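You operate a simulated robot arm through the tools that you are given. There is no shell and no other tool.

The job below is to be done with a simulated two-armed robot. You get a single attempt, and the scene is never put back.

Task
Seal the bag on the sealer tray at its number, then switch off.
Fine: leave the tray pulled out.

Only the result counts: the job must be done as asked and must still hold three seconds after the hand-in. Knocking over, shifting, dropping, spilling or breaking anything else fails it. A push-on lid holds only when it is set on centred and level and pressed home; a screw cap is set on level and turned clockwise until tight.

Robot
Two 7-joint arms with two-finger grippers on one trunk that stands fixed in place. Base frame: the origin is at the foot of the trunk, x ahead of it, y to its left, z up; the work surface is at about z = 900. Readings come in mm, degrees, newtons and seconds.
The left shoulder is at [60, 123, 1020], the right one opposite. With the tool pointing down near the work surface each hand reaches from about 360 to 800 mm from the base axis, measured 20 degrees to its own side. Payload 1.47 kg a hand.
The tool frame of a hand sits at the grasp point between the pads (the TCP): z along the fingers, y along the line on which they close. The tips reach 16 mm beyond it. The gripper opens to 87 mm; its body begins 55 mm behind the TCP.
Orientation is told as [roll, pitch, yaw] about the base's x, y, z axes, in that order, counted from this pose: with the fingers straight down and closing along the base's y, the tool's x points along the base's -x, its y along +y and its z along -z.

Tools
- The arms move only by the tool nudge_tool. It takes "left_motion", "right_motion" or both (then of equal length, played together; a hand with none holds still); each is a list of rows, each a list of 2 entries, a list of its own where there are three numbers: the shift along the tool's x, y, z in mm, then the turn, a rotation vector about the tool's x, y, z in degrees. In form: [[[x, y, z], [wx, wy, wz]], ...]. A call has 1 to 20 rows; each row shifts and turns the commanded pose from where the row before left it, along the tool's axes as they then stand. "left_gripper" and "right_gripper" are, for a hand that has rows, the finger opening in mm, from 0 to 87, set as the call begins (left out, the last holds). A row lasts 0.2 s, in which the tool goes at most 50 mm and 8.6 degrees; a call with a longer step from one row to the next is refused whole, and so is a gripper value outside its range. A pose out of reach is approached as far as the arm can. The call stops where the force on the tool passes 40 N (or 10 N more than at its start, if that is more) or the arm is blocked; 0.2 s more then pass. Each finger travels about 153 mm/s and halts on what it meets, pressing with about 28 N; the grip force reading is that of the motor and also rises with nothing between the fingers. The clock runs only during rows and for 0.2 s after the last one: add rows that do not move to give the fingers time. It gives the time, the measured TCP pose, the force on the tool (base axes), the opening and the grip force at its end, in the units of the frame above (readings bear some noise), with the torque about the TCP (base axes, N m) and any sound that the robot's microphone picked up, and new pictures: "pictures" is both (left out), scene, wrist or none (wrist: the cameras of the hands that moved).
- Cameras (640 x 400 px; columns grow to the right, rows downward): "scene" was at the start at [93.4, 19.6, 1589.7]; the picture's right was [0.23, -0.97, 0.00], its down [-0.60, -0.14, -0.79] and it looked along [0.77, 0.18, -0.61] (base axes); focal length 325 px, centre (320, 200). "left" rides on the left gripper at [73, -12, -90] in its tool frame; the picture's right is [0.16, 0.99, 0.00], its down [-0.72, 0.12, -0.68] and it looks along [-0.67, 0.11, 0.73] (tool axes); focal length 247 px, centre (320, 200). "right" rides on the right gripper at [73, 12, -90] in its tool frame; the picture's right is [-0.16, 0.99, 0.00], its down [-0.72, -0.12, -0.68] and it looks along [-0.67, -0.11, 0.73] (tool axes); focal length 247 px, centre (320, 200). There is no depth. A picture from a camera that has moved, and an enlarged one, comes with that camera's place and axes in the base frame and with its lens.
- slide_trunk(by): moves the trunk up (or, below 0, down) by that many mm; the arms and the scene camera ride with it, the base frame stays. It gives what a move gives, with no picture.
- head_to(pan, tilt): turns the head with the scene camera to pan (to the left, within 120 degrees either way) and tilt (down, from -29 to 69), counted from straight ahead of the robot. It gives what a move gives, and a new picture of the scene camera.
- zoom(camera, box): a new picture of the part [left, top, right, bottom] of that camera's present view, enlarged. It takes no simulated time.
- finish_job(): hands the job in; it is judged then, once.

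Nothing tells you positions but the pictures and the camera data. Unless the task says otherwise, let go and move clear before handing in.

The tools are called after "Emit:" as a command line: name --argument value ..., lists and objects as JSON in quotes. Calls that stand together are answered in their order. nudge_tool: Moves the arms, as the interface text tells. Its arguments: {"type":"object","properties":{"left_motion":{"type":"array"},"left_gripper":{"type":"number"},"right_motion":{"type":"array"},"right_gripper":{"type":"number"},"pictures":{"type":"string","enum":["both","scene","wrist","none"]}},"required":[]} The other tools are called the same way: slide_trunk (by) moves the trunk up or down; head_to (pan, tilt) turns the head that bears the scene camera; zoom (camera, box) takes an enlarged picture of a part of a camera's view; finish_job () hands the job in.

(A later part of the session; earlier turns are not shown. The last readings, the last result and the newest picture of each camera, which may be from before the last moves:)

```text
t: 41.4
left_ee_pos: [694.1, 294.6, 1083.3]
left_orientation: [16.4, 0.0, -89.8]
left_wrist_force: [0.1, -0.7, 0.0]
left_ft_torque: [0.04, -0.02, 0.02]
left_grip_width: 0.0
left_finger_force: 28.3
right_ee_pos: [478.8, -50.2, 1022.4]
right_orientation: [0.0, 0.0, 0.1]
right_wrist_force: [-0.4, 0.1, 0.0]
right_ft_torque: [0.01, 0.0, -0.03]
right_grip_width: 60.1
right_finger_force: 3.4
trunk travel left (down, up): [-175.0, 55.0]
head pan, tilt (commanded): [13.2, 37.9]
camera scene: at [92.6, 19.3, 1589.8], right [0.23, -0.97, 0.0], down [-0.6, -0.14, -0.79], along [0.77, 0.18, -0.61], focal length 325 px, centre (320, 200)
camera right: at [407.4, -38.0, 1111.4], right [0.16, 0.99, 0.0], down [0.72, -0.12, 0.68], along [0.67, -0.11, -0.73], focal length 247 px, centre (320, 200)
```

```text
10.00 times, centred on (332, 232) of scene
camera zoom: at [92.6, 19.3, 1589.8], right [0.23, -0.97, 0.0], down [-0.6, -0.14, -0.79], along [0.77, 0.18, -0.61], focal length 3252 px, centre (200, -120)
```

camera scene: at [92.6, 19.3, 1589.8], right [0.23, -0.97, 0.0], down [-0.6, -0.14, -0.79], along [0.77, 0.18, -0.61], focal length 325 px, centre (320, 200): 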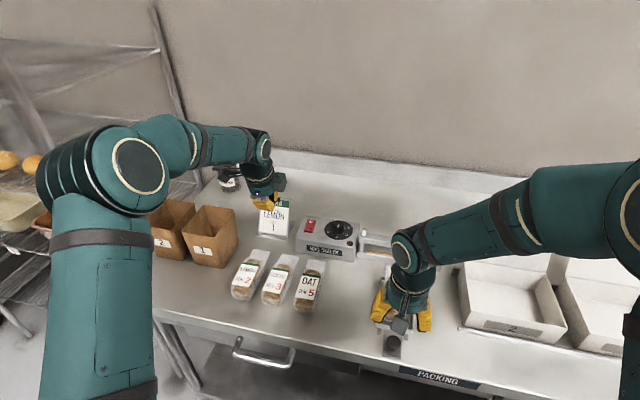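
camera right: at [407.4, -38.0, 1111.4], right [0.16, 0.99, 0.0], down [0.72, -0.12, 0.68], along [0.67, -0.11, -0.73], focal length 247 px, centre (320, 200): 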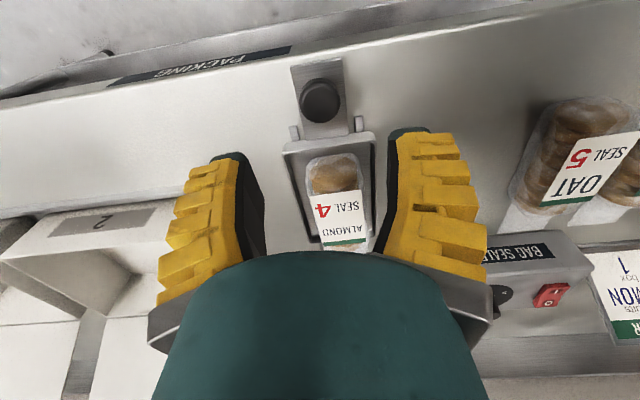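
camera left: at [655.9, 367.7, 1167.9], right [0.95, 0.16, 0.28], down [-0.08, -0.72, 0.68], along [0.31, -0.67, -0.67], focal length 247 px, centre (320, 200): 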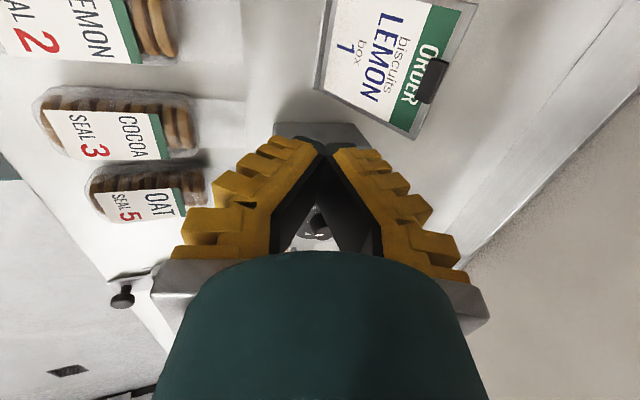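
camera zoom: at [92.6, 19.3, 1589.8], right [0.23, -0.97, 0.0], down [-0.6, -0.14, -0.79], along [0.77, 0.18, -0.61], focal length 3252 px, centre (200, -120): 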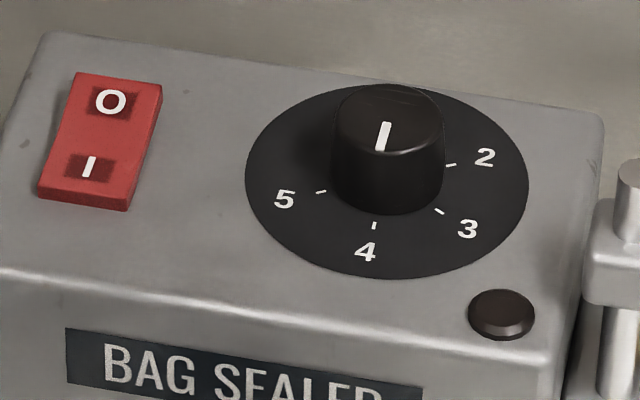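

The lamp is still dark, and the tray knob is about 5 mm nearer the robot than my hand. I'll correct for that and come down to just above it.

Emit:
nudge_tool --right_motion '[[[5, 0.7, 20], [0, 0, 0]], [[0, 0, 20], [0, 0, 0]], [[0, 0, 20], [0, 0, 0]], [[0, 0, 0], [0, 0, 0]]]' --right_gripper 50 --pictures "wrist"

Emit:
zoom --camera "right" --box '[220, 60, 420, 240]'

Emit:
zoom --camera "scene" --box '[350, 290, 450, 370]'

```text
t: 42.4
left_ee_pos: [694.4, 295.1, 1084.7]
left_orientation: [16.5, 0.0, -89.9]
left_wrist_force: [0.3, 0.6, -0.2]
left_ft_torque: [0.02, -0.01, -0.01]
left_grip_width: 0.0
left_finger_force: 28.2
right_ee_pos: [474.2, -49.8, 962.5]
right_orientation: [0.0, 0.0, 0.0]
right_wrist_force: [-0.5, -0.2, 0.3]
right_ft_torque: [-0.03, -0.02, -0.02]
right_grip_width: 55.3
right_finger_force: 4.8
trunk travel left (down, up): [-175.0, 55.0]
head pan, tilt (commanded): [13.2, 37.9]
camera right: at [402.5, -38.2, 1051.1], right [0.16, 0.99, 0.0], down [0.72, -0.12, 0.68], along [0.67, -0.11, -0.73], focal length 247 px, centre (320, 200)
```

right: 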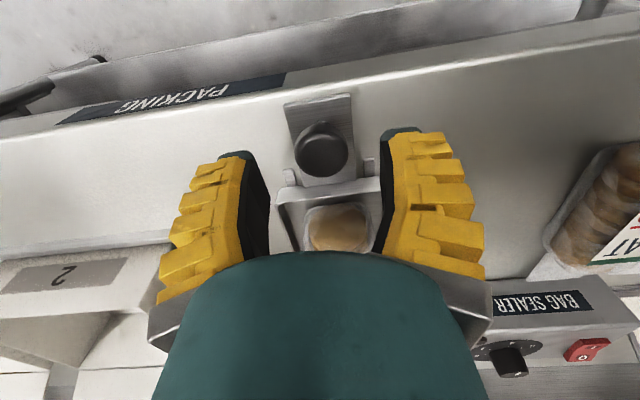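

```text
2.22 times, centred on (320, 150) of right
camera zoom: at [402.5, -38.2, 1051.1], right [0.16, 0.99, 0.0], down [0.72, -0.12, 0.68], along [0.67, -0.11, -0.73], focal length 549 px, centre (320, 311)
```

zoom: 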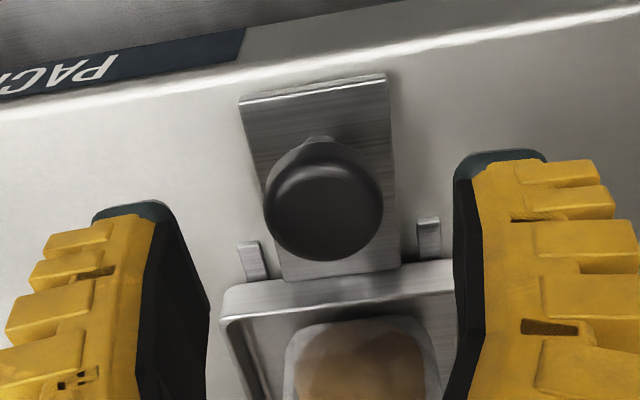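

```text
5.00 times, centred on (400, 330) of scene
camera zoom: at [93.1, 19.4, 1589.7], right [0.23, -0.97, 0.0], down [-0.6, -0.14, -0.79], along [0.77, 0.18, -0.61], focal length 1626 px, centre (-80, -450)
```

zoom: 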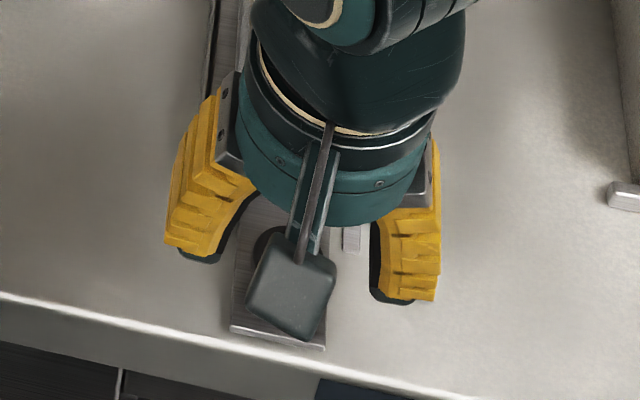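

The right hand is centred over the tray knob. I'll descend around it and close.

Emit:
nudge_tool --right_motion '[[[0, 0, 12], [0, 0, 0]], [[0, 0, 12], [0, 0, 0]], [[0, 0, 9], [0, 0, 0]], [[0, 0, 0], [0, 0, 0]]]' --right_gripper 50 --pictures "none"

Emit:
nudge_tool --right_motion '[[[0, 0, 0], [0, 0, 0]], [[0, 0, 0], [0, 0, 0]], [[0, 0, 0], [0, 0, 0]]]' --right_gripper 20 --pictures "wrist"

Emit:
zoom --camera "right" --box '[220, 60, 420, 240]'

```text
t: 43.4
left_ee_pos: [692.7, 295.1, 1084.1]
left_orientation: [16.5, 0.1, -89.9]
left_wrist_force: [-0.8, 0.6, 1.2]
left_ft_torque: [-0.02, -0.02, 0.01]
left_grip_width: 0.0
left_finger_force: 28.2
right_ee_pos: [474.3, -50.2, 929.5]
right_orientation: [0.1, 0.1, 0.0]
right_wrist_force: [0.2, 0.4, -0.5]
right_ft_torque: [0.0, 0.02, 0.01]
right_grip_width: 55.3
right_finger_force: 3.8
trunk travel left (down, up): [-175.0, 55.0]
head pan, tilt (commanded): [13.2, 37.9]
```

```text
t: 44.2
left_ee_pos: [692.7, 294.1, 1082.8]
left_orientation: [16.4, 0.0, -89.9]
left_wrist_force: [0.2, 0.6, 0.0]
left_ft_torque: [-0.03, -0.01, 0.01]
left_grip_width: 0.0
left_finger_force: 28.2
right_ee_pos: [474.5, -50.4, 929.1]
right_orientation: [0.0, 0.1, 0.0]
right_wrist_force: [0.6, 0.2, -0.2]
right_ft_torque: [-0.03, 0.0, 0.0]
right_grip_width: 26.3
right_finger_force: 5.0
trunk travel left (down, up): [-175.0, 55.0]
head pan, tilt (commanded): [13.2, 37.9]
camera right: at [401.9, -37.6, 1018.4], right [0.16, 0.99, 0.0], down [0.72, -0.12, 0.68], along [0.67, -0.11, -0.73], focal length 247 px, centre (320, 200)
```

right: 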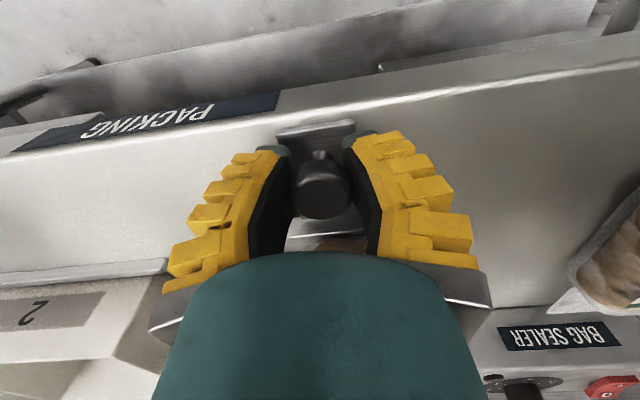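

```text
2.22 times, centred on (320, 150) of right
camera zoom: at [401.9, -37.6, 1018.4], right [0.16, 0.99, 0.0], down [0.72, -0.12, 0.68], along [0.67, -0.11, -0.73], focal length 549 px, centre (320, 311)
```

zoom: 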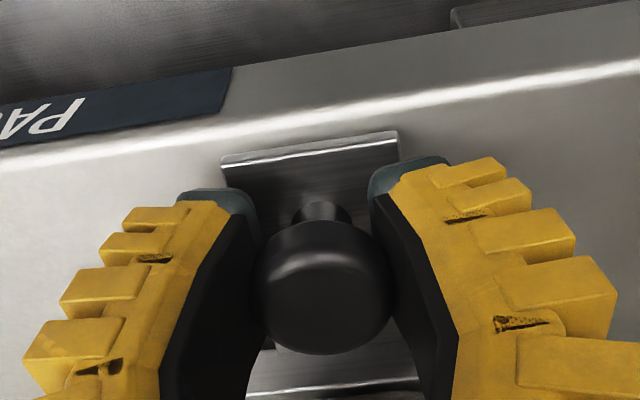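

The pads are just at the knob. I'll tighten the grip before pushing the tray in.

Emit:
nudge_tool --right_motion '[[[0, 0, 0], [0, 0, 0]], [[0, 0, 0], [0, 0, 0]]]' --right_gripper 5 --pictures "wrist"

Emit:
zoom --camera "right" --box '[220, 60, 420, 240]'

```text
t: 44.8
left_ee_pos: [694.5, 295.5, 1082.5]
left_orientation: [16.4, 0.0, -89.9]
left_wrist_force: [0.4, -0.4, -1.5]
left_ft_torque: [0.0, 0.0, 0.0]
left_grip_width: 0.0
left_finger_force: 27.5
right_ee_pos: [475.5, -49.7, 928.0]
right_orientation: [0.0, 0.0, 0.0]
right_wrist_force: [7.0, 2.0, -7.4]
right_ft_torque: [0.03, -0.22, -0.04]
right_grip_width: 22.4
right_finger_force: 30.0
trunk travel left (down, up): [-175.0, 55.0]
head pan, tilt (commanded): [13.2, 37.9]
camera right: at [403.1, -37.5, 1017.9], right [0.16, 0.99, 0.0], down [0.72, -0.12, 0.68], along [0.67, -0.11, -0.73], focal length 247 px, centre (320, 200)
```

right: 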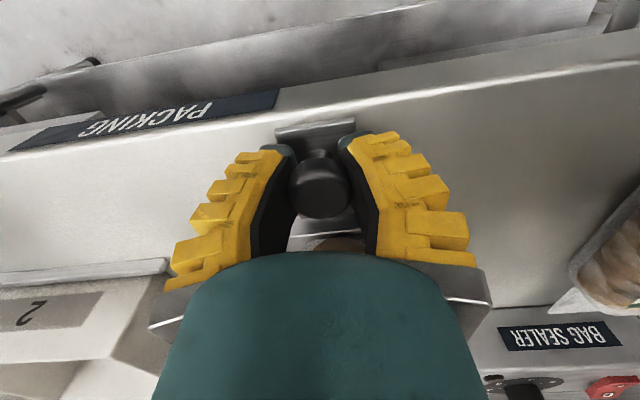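

```text
2.22 times, centred on (320, 150) of right
camera zoom: at [403.1, -37.5, 1017.9], right [0.16, 0.99, 0.0], down [0.72, -0.12, 0.68], along [0.67, -0.11, -0.73], focal length 549 px, centre (320, 311)
```

zoom: 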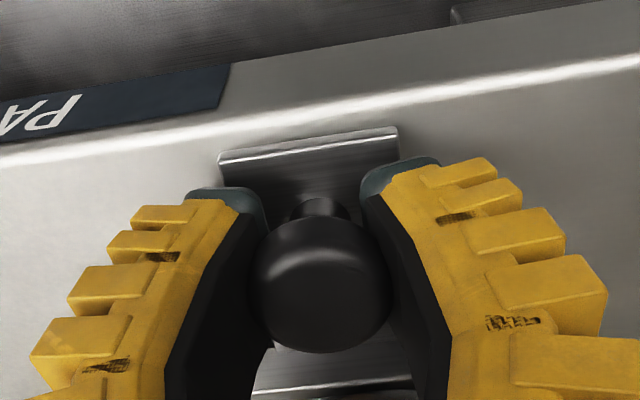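

The knob is firmly gripped. I'll push the tray in gently, 40 mm at 4 mm per step.

Emit:
nudge_tool --right_motion '[[[-4, 0, 0], [0, 0, 0]], [[-4, 0, 0], [0, 0, 0]], [[-4, 0, 0], [0, 0, 0]], [[-4, 0, 0], [0, 0, 0]], [[-4, 0, 0], [0, 0, 0]], [[-4, 0, 0], [0, 0, 0]], [[-4, 0, 0], [0, 0, 0]], [[-4, 0, 0], [0, 0, 0]], [[-4, 0, 0], [0, 0, 0]], [[-4, 0, 0], [0, 0, 0]], [[0, 0, 0], [0, 0, 0]]]' --right_gripper 5 --pictures "both"

Emit:
zoom --camera "scene" --box '[340, 210, 460, 340]'

```text
t: 47.2
left_ee_pos: [695.5, 294.2, 1080.9]
left_orientation: [16.3, 0.1, -89.9]
left_wrist_force: [-0.3, -0.8, 0.3]
left_ft_torque: [-0.03, 0.03, 0.0]
left_grip_width: 0.1
left_finger_force: 28.0
right_ee_pos: [515.6, -50.5, 930.0]
right_orientation: [0.0, 0.1, 0.1]
right_wrist_force: [-0.5, 7.9, -31.1]
right_ft_torque: [-0.05, 0.07, -0.06]
right_grip_width: 22.0
right_finger_force: 29.8
trunk travel left (down, up): [-175.0, 55.0]
head pan, tilt (commanded): [13.2, 37.9]
camera scene: at [95.7, 20.3, 1589.4], right [0.23, -0.97, 0.0], down [-0.6, -0.14, -0.79], along [0.77, 0.18, -0.62], focal length 325 px, centre (320, 200)
camera right: at [443.7, -37.4, 1018.4], right [0.16, 0.99, 0.0], down [0.73, -0.11, 0.68], along [0.67, -0.11, -0.73], focal length 247 px, centre (320, 200)
```

scene: 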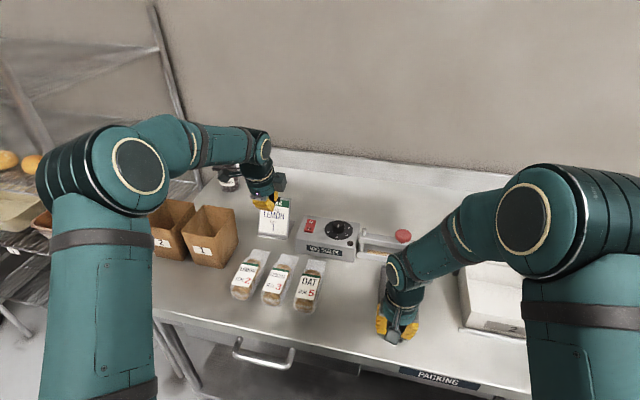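
right: 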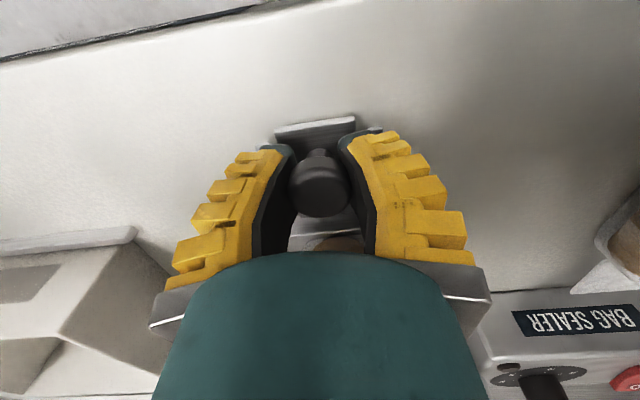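

```text
3.08 times, centred on (400, 275) of scene
camera zoom: at [95.7, 20.3, 1589.4], right [0.23, -0.97, 0.0], down [-0.6, -0.14, -0.79], along [0.77, 0.18, -0.62], focal length 1000 px, centre (74, -31)
```

zoom: 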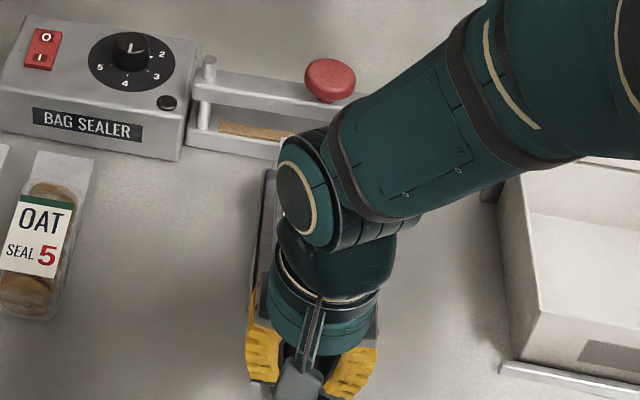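

The tray moved 40 mm with the hand, but there's a vertical pull of 31 N on the grip. I'll ease the hand down slightly to relieve it before finishing the push.

Emit:
nudge_tool --right_motion '[[[0, 0, 1.5], [0, 0, 0]], [[0, 0, 0], [0, 0, 0]]]' --right_gripper 5 --pictures "wrist"

Emit:
zoom --camera "right" --box '[220, 60, 420, 240]'

```text
t: 47.8
left_ee_pos: [694.9, 295.6, 1083.8]
left_orientation: [16.4, 0.0, -89.9]
left_wrist_force: [0.5, 0.1, 0.0]
left_ft_torque: [0.0, -0.01, 0.03]
left_grip_width: 0.0
left_finger_force: 27.5
right_ee_pos: [515.0, -50.2, 929.9]
right_orientation: [0.0, 0.0, 0.0]
right_wrist_force: [1.2, 6.3, -10.3]
right_ft_torque: [-0.08, 0.51, -0.02]
right_grip_width: 21.6
right_finger_force: 29.4
trunk travel left (down, up): [-175.0, 55.0]
head pan, tilt (commanded): [13.2, 37.9]
camera right: at [443.4, -37.5, 1018.1], right [0.16, 0.99, 0.0], down [0.72, -0.12, 0.68], along [0.67, -0.11, -0.73], focal length 247 px, centre (320, 200)
```

right: 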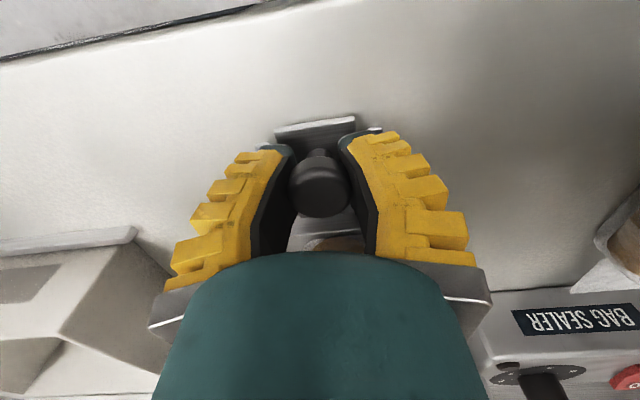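

```text
2.22 times, centred on (320, 150) of right
camera zoom: at [443.4, -37.5, 1018.1], right [0.16, 0.99, 0.0], down [0.72, -0.12, 0.68], along [0.67, -0.11, -0.73], focal length 549 px, centre (320, 311)
```

zoom: 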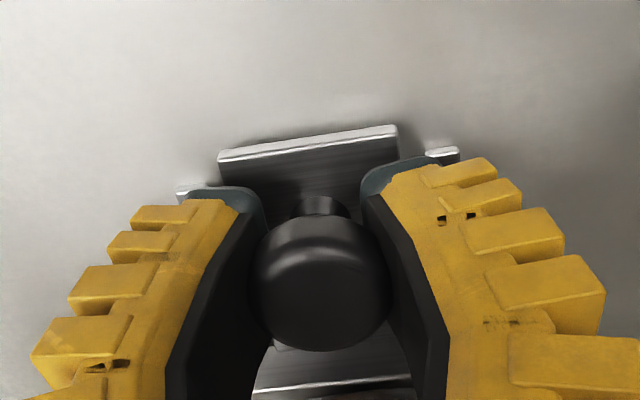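

The pull is down to 10 N. I'll continue pushing in 2 mm steps and watch for the stop.

Emit:
nudge_tool --right_motion '[[[-2, 0, 0.2], [0, 0, 0]], [[-2, 0, 0.2], [0, 0, 0]], [[-2, 0, 0.1], [0, 0, 0]], [[-2, 0, 0], [0, 0, 0]], [[0, 0, 0], [0, 0, 0]]]' --right_gripper 5 --pictures "wrist"

```text
t: 49.0
left_ee_pos: [692.3, 295.9, 1083.4]
left_orientation: [16.4, 0.0, -89.9]
left_wrist_force: [0.5, 0.1, -0.3]
left_ft_torque: [0.02, -0.01, 0.05]
left_grip_width: 0.0
left_finger_force: 27.9
right_ee_pos: [521.7, -50.8, 928.3]
right_orientation: [0.1, -0.1, 0.1]
right_wrist_force: [-0.2, 7.7, 1.2]
right_ft_torque: [0.02, -0.02, 0.0]
right_grip_width: 21.8
right_finger_force: 30.0
trunk travel left (down, up): [-175.0, 55.0]
head pan, tilt (commanded): [13.2, 37.9]
camera right: at [449.9, -37.5, 1016.6], right [0.16, 0.99, 0.0], down [0.72, -0.11, 0.68], along [0.67, -0.11, -0.73], focal length 247 px, centre (320, 200)
```

right: 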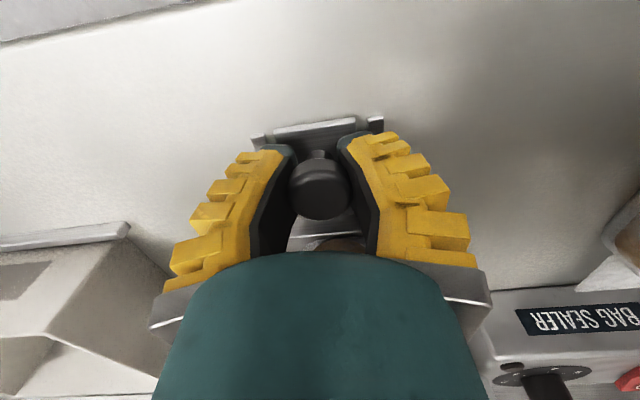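

No resistance yet with x at about 522 (48 mm in). I'll continue in the same way.

Emit:
nudge_tool --right_motion '[[[-2, 0, 0], [0, 0, 0]], [[-2, 0, 0], [0, 0, 0]], [[-2, 0, 0], [0, 0, 0]], [[0, 0, 0], [0, 0, 0]]]' --right_gripper 5 --pictures "none"

```text
t: 50.0
left_ee_pos: [693.9, 294.4, 1083.9]
left_orientation: [16.4, 0.0, -89.9]
left_wrist_force: [-0.2, -0.7, 0.4]
left_ft_torque: [0.02, 0.0, 0.01]
left_grip_width: 0.0
left_finger_force: 28.1
right_ee_pos: [529.0, -50.3, 928.2]
right_orientation: [0.0, 0.0, 0.1]
right_wrist_force: [-0.6, 9.6, 0.6]
right_ft_torque: [0.01, -0.01, -0.01]
right_grip_width: 21.6
right_finger_force: 30.0
trunk travel left (down, up): [-175.0, 55.0]
head pan, tilt (commanded): [13.2, 37.9]
```

Emit:
nudge_tool --right_motion '[[[-1.5, 0, 0], [0, 0, 0]], [[-1.5, 0, 0], [0, 0, 0]], [[0, 0, 0], [0, 0, 0]]]' --right_gripper 5 --pictures "none"

```text
t: 50.8
left_ee_pos: [692.8, 294.9, 1083.0]
left_orientation: [16.4, -0.1, -89.9]
left_wrist_force: [0.4, -0.9, 0.2]
left_ft_torque: [-0.03, 0.0, -0.01]
left_grip_width: 0.1
left_finger_force: 28.7
right_ee_pos: [531.0, -49.9, 928.8]
right_orientation: [0.1, 0.0, 0.1]
right_wrist_force: [-0.5, 6.2, -4.8]
right_ft_torque: [-0.01, -0.33, 0.07]
right_grip_width: 21.4
right_finger_force: 30.0
trunk travel left (down, up): [-175.0, 55.0]
head pan, tilt (commanded): [13.2, 37.9]
```

There's a slight change in load at 57 mm. I'll go a little further to find the stop.

Emit:
nudge_tool --right_motion '[[[-1.5, 0, 0], [0, 0, 0]], [[-1.5, 0, 0], [0, 0, 0]], [[0, 0, 0], [0, 0, 0]]]' --right_gripper 5 --pictures "wrist"

Emit:
zoom --camera "scene" --box '[340, 210, 460, 300]'

```text
t: 51.6
left_ee_pos: [693.5, 294.9, 1083.2]
left_orientation: [16.4, 0.0, -89.9]
left_wrist_force: [0.8, -0.3, -0.6]
left_ft_torque: [0.01, 0.03, 0.01]
left_grip_width: 0.0
left_finger_force: 28.2
right_ee_pos: [535.2, -49.7, 927.4]
right_orientation: [0.1, 0.2, 0.0]
right_wrist_force: [1.0, 3.4, -9.4]
right_ft_torque: [-0.02, -0.34, -0.03]
right_grip_width: 21.8
right_finger_force: 29.6
trunk travel left (down, up): [-175.0, 55.0]
head pan, tilt (commanded): [13.2, 37.9]
camera right: at [462.7, -37.3, 1016.2], right [0.16, 0.99, 0.0], down [0.72, -0.12, 0.68], along [0.67, -0.11, -0.73], focal length 247 px, centre (320, 200)
```

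right: 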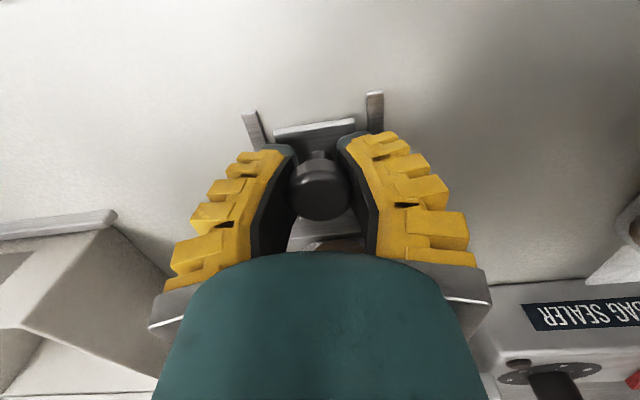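

```text
4.44 times, centred on (400, 255) of scene
camera zoom: at [94.1, 20.0, 1589.5], right [0.23, -0.97, 0.0], down [-0.6, -0.14, -0.79], along [0.77, 0.18, -0.61], focal length 1445 px, centre (-36, -44)
```

zoom: 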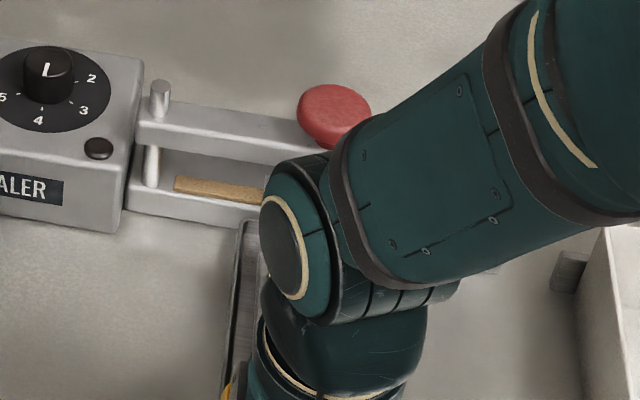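

The tray's far edge is now close to the sealer base. I'll nudge a bit more in 1 mm steps to feel the stop.

Emit:
nudge_tool --right_motion '[[[-1, 0, -0.2], [0, 0, 0]], [[-1, 0, -0.2], [0, 0, 0]], [[-1, 0, 0], [0, 0, 0]], [[0, 0, 0], [0, 0, 0]]]' --right_gripper 5 --pictures "none"

```text
t: 52.6
left_ee_pos: [694.5, 294.8, 1083.3]
left_orientation: [16.2, 0.0, -89.8]
left_wrist_force: [0.5, 0.9, -0.5]
left_ft_torque: [0.02, -0.01, -0.02]
left_grip_width: 0.2
left_finger_force: 27.9
right_ee_pos: [537.2, -49.1, 927.6]
right_orientation: [-0.2, 0.3, 0.0]
right_wrist_force: [0.3, 6.2, -20.1]
right_ft_torque: [0.04, 0.15, 0.03]
right_grip_width: 21.5
right_finger_force: 30.5
trunk travel left (down, up): [-175.0, 55.0]
head pan, tilt (commanded): [13.2, 37.9]
```

I'll relax the vertical load, release the tray knob and lift away so the scene camera can see the bag mouth.

Emit:
nudge_tool --right_motion '[[[0, 0, 1.5], [0, 0, 0]], [[0, 0, 0], [0, 0, 0]]]' --right_gripper 5 --pictures "none"

Emit:
nudge_tool --right_motion '[[[0, 0, 0], [0, 0, 0]], [[0, 0, 0], [0, 0, 0]], [[0, 0, -10], [0, 0, 0]], [[0, 0, -25], [0, 0, 0]], [[0, 0, -35], [0, 0, 0]], [[0, 0, -40], [0, 0, 0]], [[0, -40, 0], [0, 0, 0]], [[0, -45, 0], [0, 0, 0]], [[0, -45, 0], [0, 0, 0]], [[0, 0, 0], [0, 0, 0]]]' --right_gripper 55 --pictures "both"

Emit:
zoom --camera "scene" --box '[350, 220, 450, 282]'

Emit:
zoom --camera "scene" --box '[340, 230, 460, 350]'

```text
t: 53.2
left_ee_pos: [694.2, 295.3, 1084.4]
left_orientation: [16.5, 0.1, -89.9]
left_wrist_force: [1.2, 0.0, 0.0]
left_ft_torque: [0.02, 0.03, 0.0]
left_grip_width: 0.1
left_finger_force: 28.0
right_ee_pos: [538.2, -49.8, 927.6]
right_orientation: [0.0, 0.0, 0.1]
right_wrist_force: [2.0, 4.4, -5.4]
right_ft_torque: [-0.05, 0.44, -0.03]
right_grip_width: 21.6
right_finger_force: 29.7
trunk travel left (down, up): [-175.0, 55.0]
head pan, tilt (commanded): [13.2, 37.9]
```

```text
t: 55.4
left_ee_pos: [692.9, 295.6, 1084.0]
left_orientation: [16.4, 0.1, -89.8]
left_wrist_force: [-0.4, 0.5, 0.4]
left_ft_torque: [0.0, 0.02, 0.0]
left_grip_width: 0.0
left_finger_force: 27.9
right_ee_pos: [536.6, -183.2, 1037.3]
right_orientation: [0.0, -0.1, 0.1]
right_wrist_force: [-0.5, -0.6, 0.2]
right_ft_torque: [0.0, 0.0, 0.03]
right_grip_width: 60.0
right_finger_force: 3.4
trunk travel left (down, up): [-175.0, 55.0]
head pan, tilt (commanded): [13.2, 37.9]
camera scene: at [93.2, 20.7, 1589.6], right [0.23, -0.97, 0.0], down [-0.6, -0.14, -0.79], along [0.77, 0.18, -0.61], focal length 325 px, centre (320, 200)
camera right: at [464.9, -170.1, 1126.3], right [0.16, 0.99, 0.0], down [0.72, -0.11, 0.68], along [0.67, -0.11, -0.73], focal length 247 px, centre (320, 200)
```

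scene: 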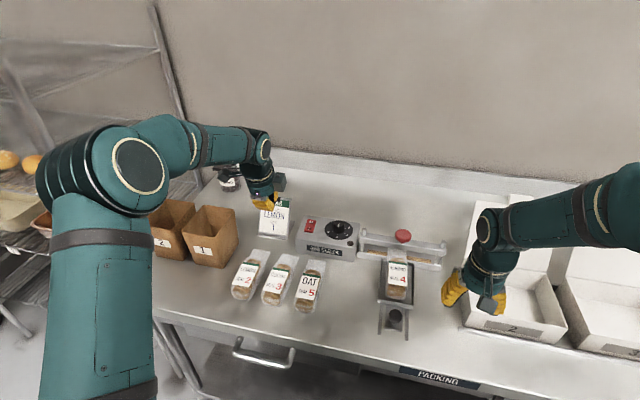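
right: 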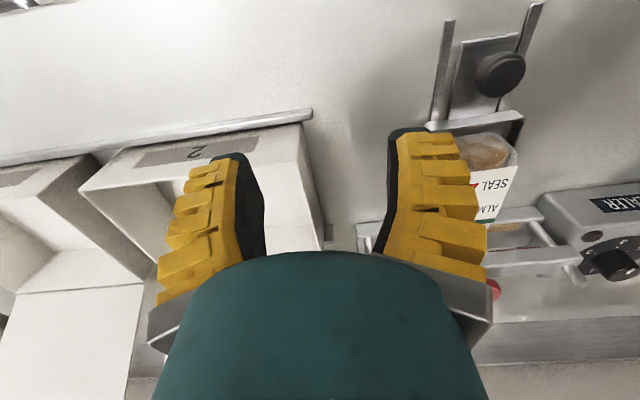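

```text
6.40 times, centred on (400, 251) of scene
camera zoom: at [93.2, 20.7, 1589.6], right [0.23, -0.97, 0.0], down [-0.6, -0.14, -0.79], along [0.77, 0.18, -0.61], focal length 2081 px, centre (-192, -126)
```

zoom: 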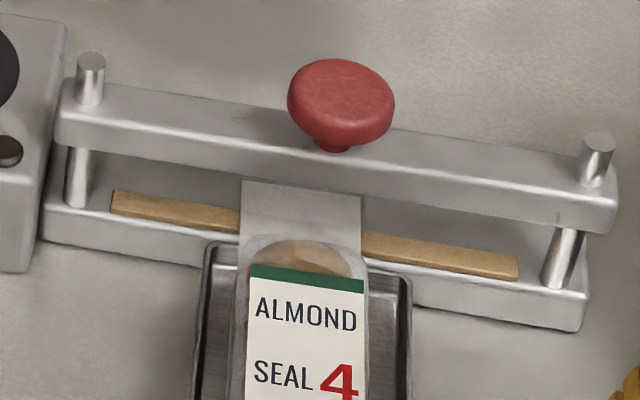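

```text
3.33 times, centred on (400, 290) of scene
camera zoom: at [93.2, 20.7, 1589.6], right [0.23, -0.97, 0.0], down [-0.6, -0.14, -0.79], along [0.77, 0.18, -0.61], focal length 1084 px, centre (53, -100)
```

zoom: 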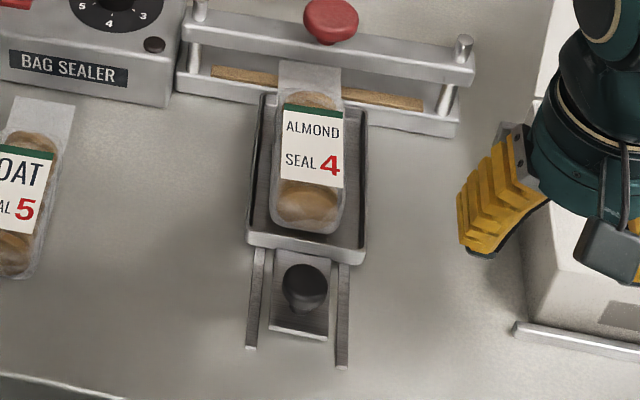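

The bag's flap now lies across the sealing strip and the tray sits against the sealer base. Next I'll close the right hand's fingers and bring it high over the red knob on the press bar.

Emit:
nudge_tool --right_motion '[[[0, 0, -30], [0, 0, 0]], [[0, 0, -30], [0, 0, 0]], [[0, 0, -30], [0, 0, 0]], [[-27, 19, 0], [0, 0, 0]], [[-27, 19, 0], [0, 0, 0]], [[-27, 19, 0], [0, 0, 0]], [[-27, 19, 0], [0, 0, 0]], [[-27, 19, 0], [0, 0, 0]], [[-27, 19, 0], [0, 0, 0]], [[-28, 19, 0], [0, 0, 0]], [[0, 0, 20], [0, 0, 0]], [[0, 0, 0], [0, 0, 0]]]' --right_gripper 0 --pictures "both"

Emit:
zoom --camera "right" --box '[200, 20, 440, 200]'

Emit:
zoom --camera "scene" --box '[350, 200, 450, 282]'

```text
t: 58.0
left_ee_pos: [693.3, 294.5, 1083.3]
left_orientation: [16.3, -0.1, -89.9]
left_wrist_force: [-0.3, 0.2, -0.7]
left_ft_torque: [-0.01, 0.0, 0.01]
left_grip_width: 0.2
left_finger_force: 27.6
right_ee_pos: [726.2, -46.4, 1107.4]
right_orientation: [0.1, -0.1, 0.1]
right_wrist_force: [-0.7, 0.0, 0.3]
right_ft_torque: [-0.01, 0.04, -0.01]
right_grip_width: 0.0
right_finger_force: 27.7
trunk travel left (down, up): [-175.0, 55.0]
head pan, tilt (commanded): [13.2, 37.9]
camera scene: at [94.0, 20.0, 1589.6], right [0.23, -0.97, 0.0], down [-0.6, -0.14, -0.79], along [0.77, 0.18, -0.61], focal length 325 px, centre (320, 200)
camera right: at [654.5, -34.6, 1196.2], right [0.16, 0.99, 0.0], down [0.72, -0.12, 0.68], along [0.67, -0.11, -0.73], focal length 247 px, centre (320, 200)
```

scene: 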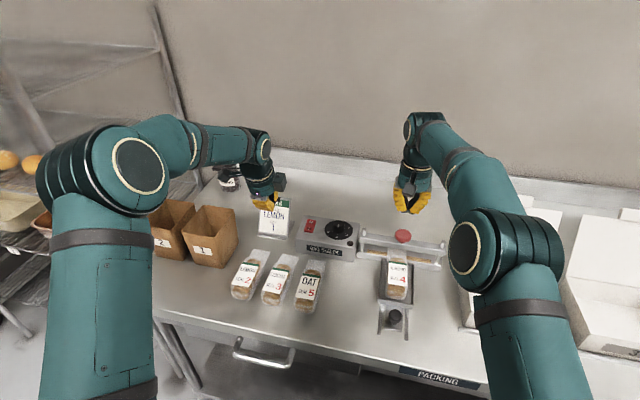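
right: 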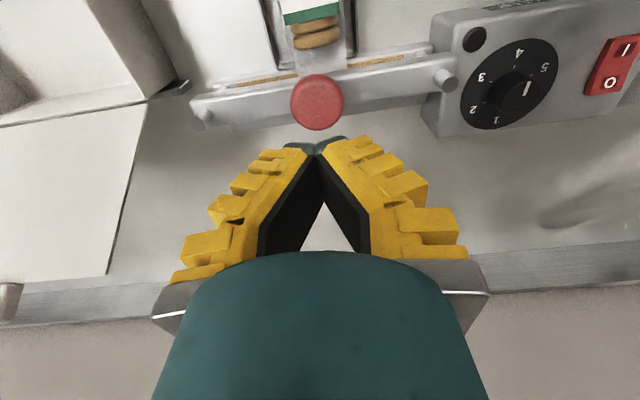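

```text
2.22 times, centred on (320, 110) of right
camera zoom: at [654.5, -34.6, 1196.2], right [0.16, 0.99, 0.0], down [0.72, -0.12, 0.68], along [0.67, -0.11, -0.73], focal length 549 px, centre (320, 400)
```

zoom: 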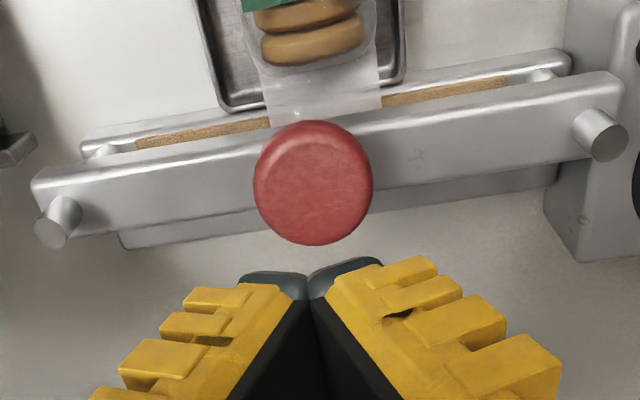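

```text
4.88 times, centred on (400, 241) of scene
camera zoom: at [94.0, 20.0, 1589.6], right [0.23, -0.97, 0.0], down [-0.6, -0.14, -0.79], along [0.77, 0.18, -0.61], focal length 1586 px, centre (-70, -0)
```

zoom: 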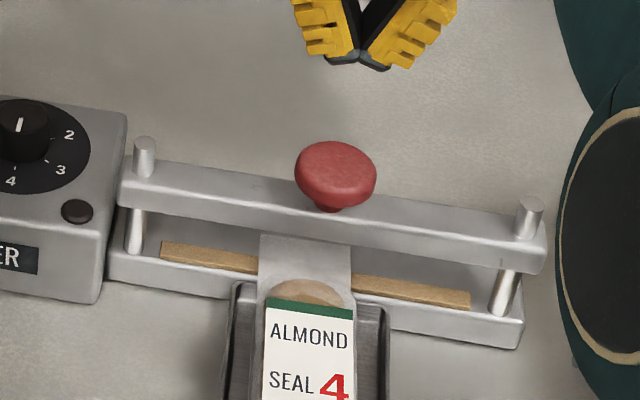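

The red knob centre is near [728, -49, 1006]. I'll shift 3 mm to centre and lower to just above it.

Emit:
nudge_tool --right_motion '[[[-1.5, -3, 20], [0, 0, 0]], [[0, 0, 25], [0, 0, 0]], [[0, 0, 25], [0, 0, 0]], [[0, 0, 0], [0, 0, 0]]]' --right_gripper 0 --pictures "wrist"

Emit:
zoom --camera "right" --box '[220, 60, 420, 200]'

Emit:
zoom --camera "scene" --box '[350, 200, 450, 282]'

```text
t: 59.0
left_ee_pos: [692.6, 293.7, 1084.5]
left_orientation: [16.4, 0.0, -89.9]
left_wrist_force: [-0.8, 0.0, 0.1]
left_ft_torque: [0.0, -0.01, -0.02]
left_grip_width: 0.1
left_finger_force: 28.2
right_ee_pos: [727.8, -50.5, 1038.2]
right_orientation: [0.0, -0.1, 0.0]
right_wrist_force: [-0.4, -0.2, -0.2]
right_ft_torque: [-0.03, -0.01, 0.0]
right_grip_width: 0.2
right_finger_force: 28.3
trunk travel left (down, up): [-175.0, 55.0]
head pan, tilt (commanded): [13.2, 37.9]
camera right: at [656.7, -37.7, 1126.2], right [0.16, 0.99, 0.0], down [0.72, -0.12, 0.68], along [0.67, -0.11, -0.73], focal length 247 px, centre (320, 200)
```

right: 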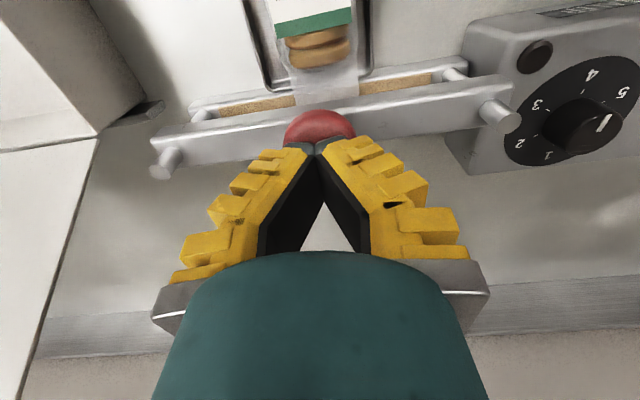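

```text
2.86 times, centred on (320, 130) of right
camera zoom: at [656.7, -37.7, 1126.2], right [0.16, 0.99, 0.0], down [0.72, -0.12, 0.68], along [0.67, -0.11, -0.73], focal length 706 px, centre (320, 400)
```

zoom: 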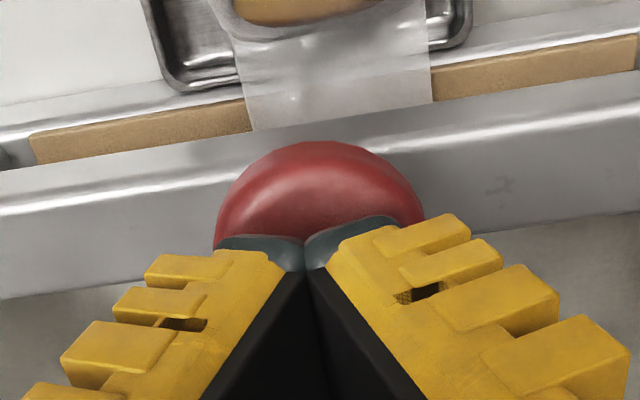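

```text
4.88 times, centred on (400, 241) of scene
camera zoom: at [92.8, 19.6, 1589.7], right [0.23, -0.97, 0.0], down [-0.6, -0.14, -0.79], along [0.77, 0.18, -0.61], focal length 1586 px, centre (-70, -0)
```

zoom: 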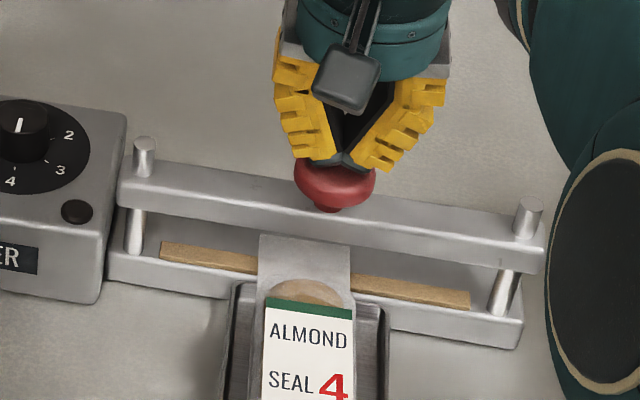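

The tips are over the knob, about 2 mm off in y. I'll correct that and press the bar down slowly.

Emit:
nudge_tool --right_motion '[[[0, 2, 4], [0, 0, 0]], [[0, 0, 4], [0, 0, 0]], [[0, 0, 4], [0, 0, 0]], [[0, 0, 4], [0, 0, 0]], [[0, 0, 4], [0, 0, 0]], [[0, 0, 4], [0, 0, 0]], [[0, 0, 0], [0, 0, 0]]]' --right_gripper 0 --pictures "scene"

Emit:
zoom --camera "scene" --box '[350, 200, 450, 282]'

```text
t: 60.6
left_ee_pos: [692.2, 293.6, 1084.0]
left_orientation: [16.3, 0.0, -89.8]
left_wrist_force: [-0.3, 0.1, -0.3]
left_ft_torque: [0.0, -0.03, 0.01]
left_grip_width: 0.3
left_finger_force: 28.4
right_ee_pos: [729.8, -47.0, 1012.7]
right_orientation: [0.0, 0.0, 0.0]
right_wrist_force: [-0.1, -2.2, 5.1]
right_ft_torque: [-0.04, -0.01, -0.01]
right_grip_width: 5.9
right_finger_force: 27.7
trunk travel left (down, up): [-175.0, 55.0]
head pan, tilt (commanded): [13.2, 37.9]
camera scene: at [92.8, 19.4, 1589.7], right [0.23, -0.97, 0.0], down [-0.6, -0.14, -0.79], along [0.77, 0.18, -0.61], focal length 325 px, centre (320, 200)
```

scene: 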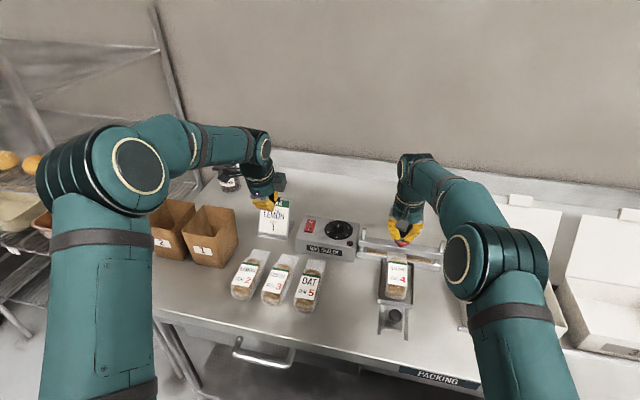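

```text
4.88 times, centred on (400, 241) of scene
camera zoom: at [92.8, 19.4, 1589.7], right [0.23, -0.97, 0.0], down [-0.6, -0.14, -0.79], along [0.77, 0.18, -0.61], focal length 1586 px, centre (-70, -0)
```

zoom: 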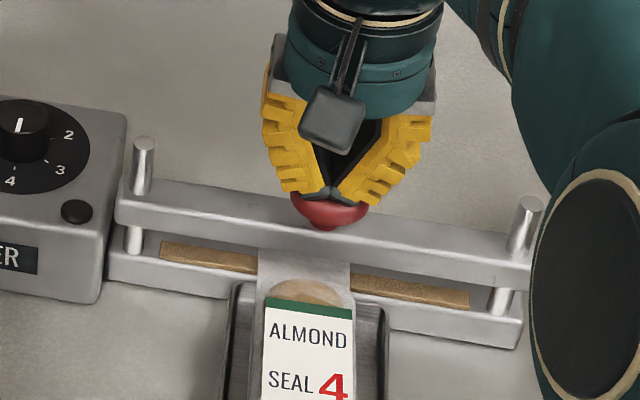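

The bar is going down with 5 N of spring force. I'll continue pressing.

Emit:
nudge_tool --right_motion '[[[0, 0, 4], [0, 0, 0]], [[0, 0, 4], [0, 0, 0]], [[0, 0, 4], [0, 0, 0]], [[0, 0, 4], [0, 0, 0]], [[0, 0, 0], [0, 0, 0]]]' --right_gripper 0 --pictures "scene"

Emit:
zoom --camera "scene" --box '[350, 200, 450, 282]'

```text
t: 61.8
left_ee_pos: [693.4, 294.4, 1083.8]
left_orientation: [16.4, 0.0, -89.9]
left_wrist_force: [0.8, 0.3, 0.0]
left_ft_torque: [0.0, -0.04, -0.02]
left_grip_width: 0.0
left_finger_force: 27.9
right_ee_pos: [728.7, -48.1, 998.2]
right_orientation: [0.0, 0.0, 0.1]
right_wrist_force: [-0.4, -1.7, 5.5]
right_ft_torque: [0.0, 0.02, -0.02]
right_grip_width: 6.3
right_finger_force: 28.5
trunk travel left (down, up): [-175.0, 55.0]
head pan, tilt (commanded): [13.2, 37.9]
camera scene: at [92.7, 19.6, 1589.7], right [0.23, -0.97, 0.0], down [-0.6, -0.14, -0.79], along [0.77, 0.18, -0.61], focal length 325 px, centre (320, 200)
```

scene: 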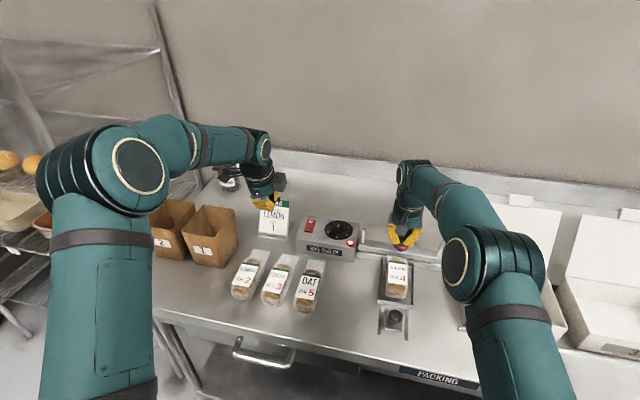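

```text
4.88 times, centred on (400, 241) of scene
camera zoom: at [92.7, 19.6, 1589.7], right [0.23, -0.97, 0.0], down [-0.6, -0.14, -0.79], along [0.77, 0.18, -0.61], focal length 1586 px, centre (-70, -0)
```

zoom: 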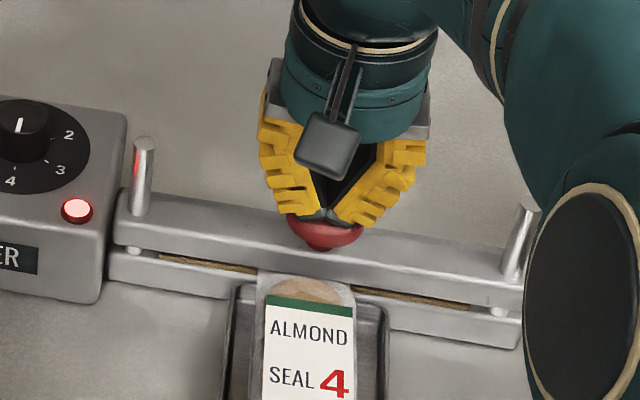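

The lamp is lit red, so the sealing cycle is running. I'll press a little further to be sure the bar is fully closed.

Emit:
nudge_tool --right_motion '[[[0, 0, 3], [0, 0, 0]], [[0, 0, 2], [0, 0, 0]]]' --right_gripper 0 --pictures "none"

Emit:
zoom --camera "scene" --box '[350, 200, 450, 282]'

```text
t: 62.4
left_ee_pos: [691.3, 294.1, 1085.3]
left_orientation: [16.6, 0.0, -89.9]
left_wrist_force: [-0.7, -0.1, -0.5]
left_ft_torque: [0.02, -0.06, -0.01]
left_grip_width: 0.2
left_finger_force: 27.6
right_ee_pos: [728.0, -47.2, 997.1]
right_orientation: [0.2, -0.4, 0.0]
right_wrist_force: [3.3, -1.9, 25.6]
right_ft_torque: [-0.05, 0.03, 0.08]
right_grip_width: 6.0
right_finger_force: 28.1
trunk travel left (down, up): [-175.0, 55.0]
head pan, tilt (commanded): [13.2, 37.9]
```

```text
4.88 times, centred on (400, 241) of scene
camera zoom: at [91.0, 19.6, 1590.0], right [0.23, -0.97, 0.0], down [-0.6, -0.14, -0.79], along [0.77, 0.18, -0.61], focal length 1586 px, centre (-70, -0)
```

zoom: 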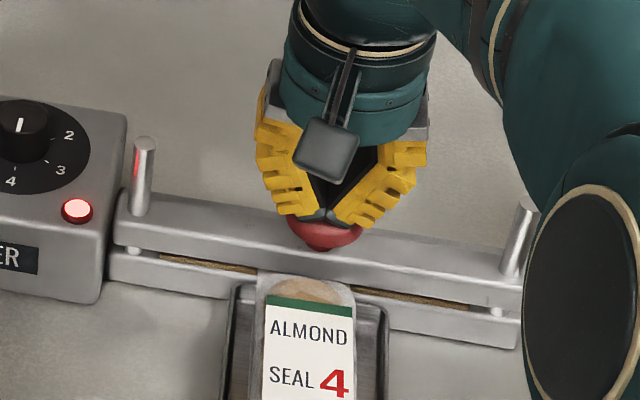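

The bar is bottomed out at 26 N with the lamp red. I'll hold here and watch for the lamp or a sound to signal the end.

Emit:
nudge_tool --right_motion '[[[0, 0, 0], [0, 0, 0]], [[0, 0, 0], [0, 0, 0]]]' --right_gripper 0 --pictures "none"

Emit:
zoom --camera "scene" --box '[340, 230, 400, 270]'

```text
t: 63.0
left_ee_pos: [691.2, 294.5, 1084.4]
left_orientation: [16.5, 0.0, -89.9]
left_wrist_force: [0.2, -0.5, -0.9]
left_ft_torque: [-0.04, 0.0, 0.01]
left_grip_width: 0.0
left_finger_force: 28.8
right_ee_pos: [728.6, -48.4, 995.3]
right_orientation: [0.1, -0.5, 0.0]
right_wrist_force: [6.3, -1.4, 30.2]
right_ft_torque: [-0.03, -0.08, 0.05]
right_grip_width: 5.8
right_finger_force: 28.8
trunk travel left (down, up): [-175.0, 55.0]
head pan, tilt (commanded): [13.2, 37.9]
```

```text
10.00 times, centred on (370, 250) of scene
camera zoom: at [90.9, 19.7, 1589.9], right [0.23, -0.97, 0.0], down [-0.6, -0.14, -0.79], along [0.77, 0.18, -0.61], focal length 3252 px, centre (-180, -300)
```

zoom: 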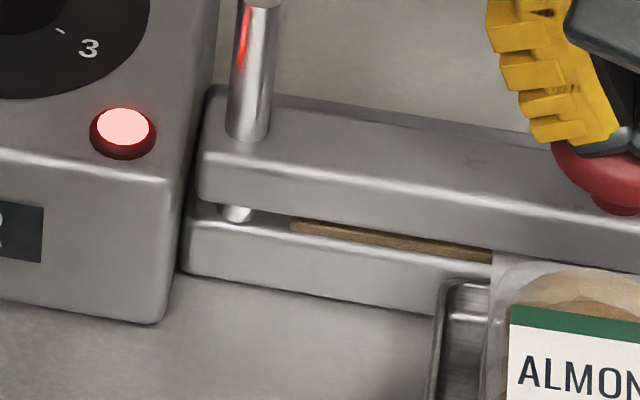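

The lamp is still red, so sealing continues. I'll keep holding in short intervals.

Emit:
nudge_tool --right_motion '[[[0, 0, 0], [0, 0, 0]], [[0, 0, 0], [0, 0, 0]]]' --right_gripper 0 --pictures "none"

Emit:
zoom --camera "scene" --box '[340, 230, 400, 270]'

```text
t: 63.6
left_ee_pos: [692.8, 295.3, 1084.1]
left_orientation: [16.6, -0.1, -89.8]
left_wrist_force: [0.1, -0.6, 0.9]
left_ft_torque: [0.02, -0.02, 0.01]
left_grip_width: 0.0
left_finger_force: 28.0
right_ee_pos: [727.3, -48.2, 995.6]
right_orientation: [0.1, -0.3, 0.0]
right_wrist_force: [7.0, -0.4, 30.6]
right_ft_torque: [-0.03, -0.05, 0.02]
right_grip_width: 6.3
right_finger_force: 29.4
trunk travel left (down, up): [-175.0, 55.0]
head pan, tilt (commanded): [13.2, 37.9]
```

```text
10.00 times, centred on (370, 250) of scene
camera zoom: at [90.9, 19.8, 1589.9], right [0.23, -0.97, 0.0], down [-0.6, -0.14, -0.79], along [0.77, 0.18, -0.61], focal length 3252 px, centre (-180, -300)
```

zoom: 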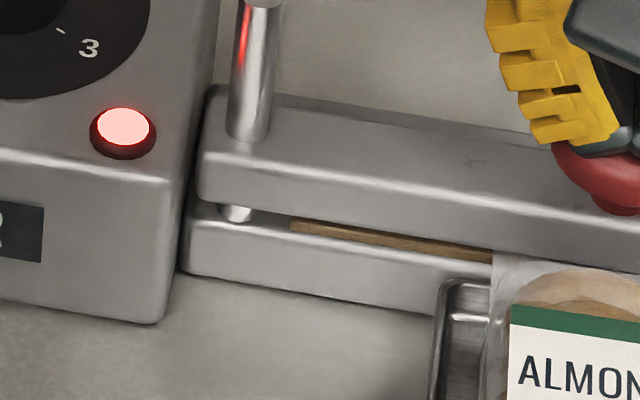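

The lamp is still lit at about 2 s in. I'll continue holding.

Emit:
nudge_tool --right_motion '[[[0, 0, 0], [0, 0, 0]], [[0, 0, 0], [0, 0, 0]]]' --right_gripper 0 --pictures "none"

Emit:
zoom --camera "scene" --box '[340, 230, 400, 270]'

```text
t: 64.2
left_ee_pos: [691.0, 294.9, 1085.5]
left_orientation: [16.6, 0.0, -89.9]
left_wrist_force: [-0.9, -0.2, 0.0]
left_ft_torque: [-0.01, 0.0, 0.05]
left_grip_width: 0.0
left_finger_force: 28.1
right_ee_pos: [727.6, -47.5, 994.7]
right_orientation: [0.1, -0.3, 0.1]
right_wrist_force: [6.6, 0.5, 30.3]
right_ft_torque: [-0.04, -0.03, 0.01]
right_grip_width: 5.8
right_finger_force: 29.0
trunk travel left (down, up): [-175.0, 55.0]
head pan, tilt (commanded): [13.2, 37.9]
```

```text
10.00 times, centred on (370, 250) of scene
camera zoom: at [90.9, 19.9, 1589.9], right [0.23, -0.97, 0.0], down [-0.6, -0.14, -0.79], along [0.77, 0.18, -0.61], focal length 3252 px, centre (-180, -300)
```

zoom: 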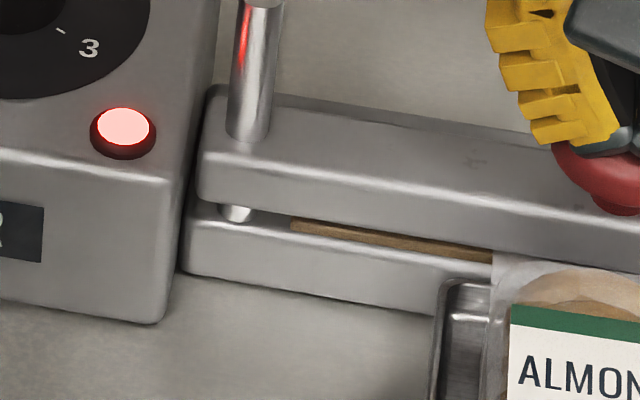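

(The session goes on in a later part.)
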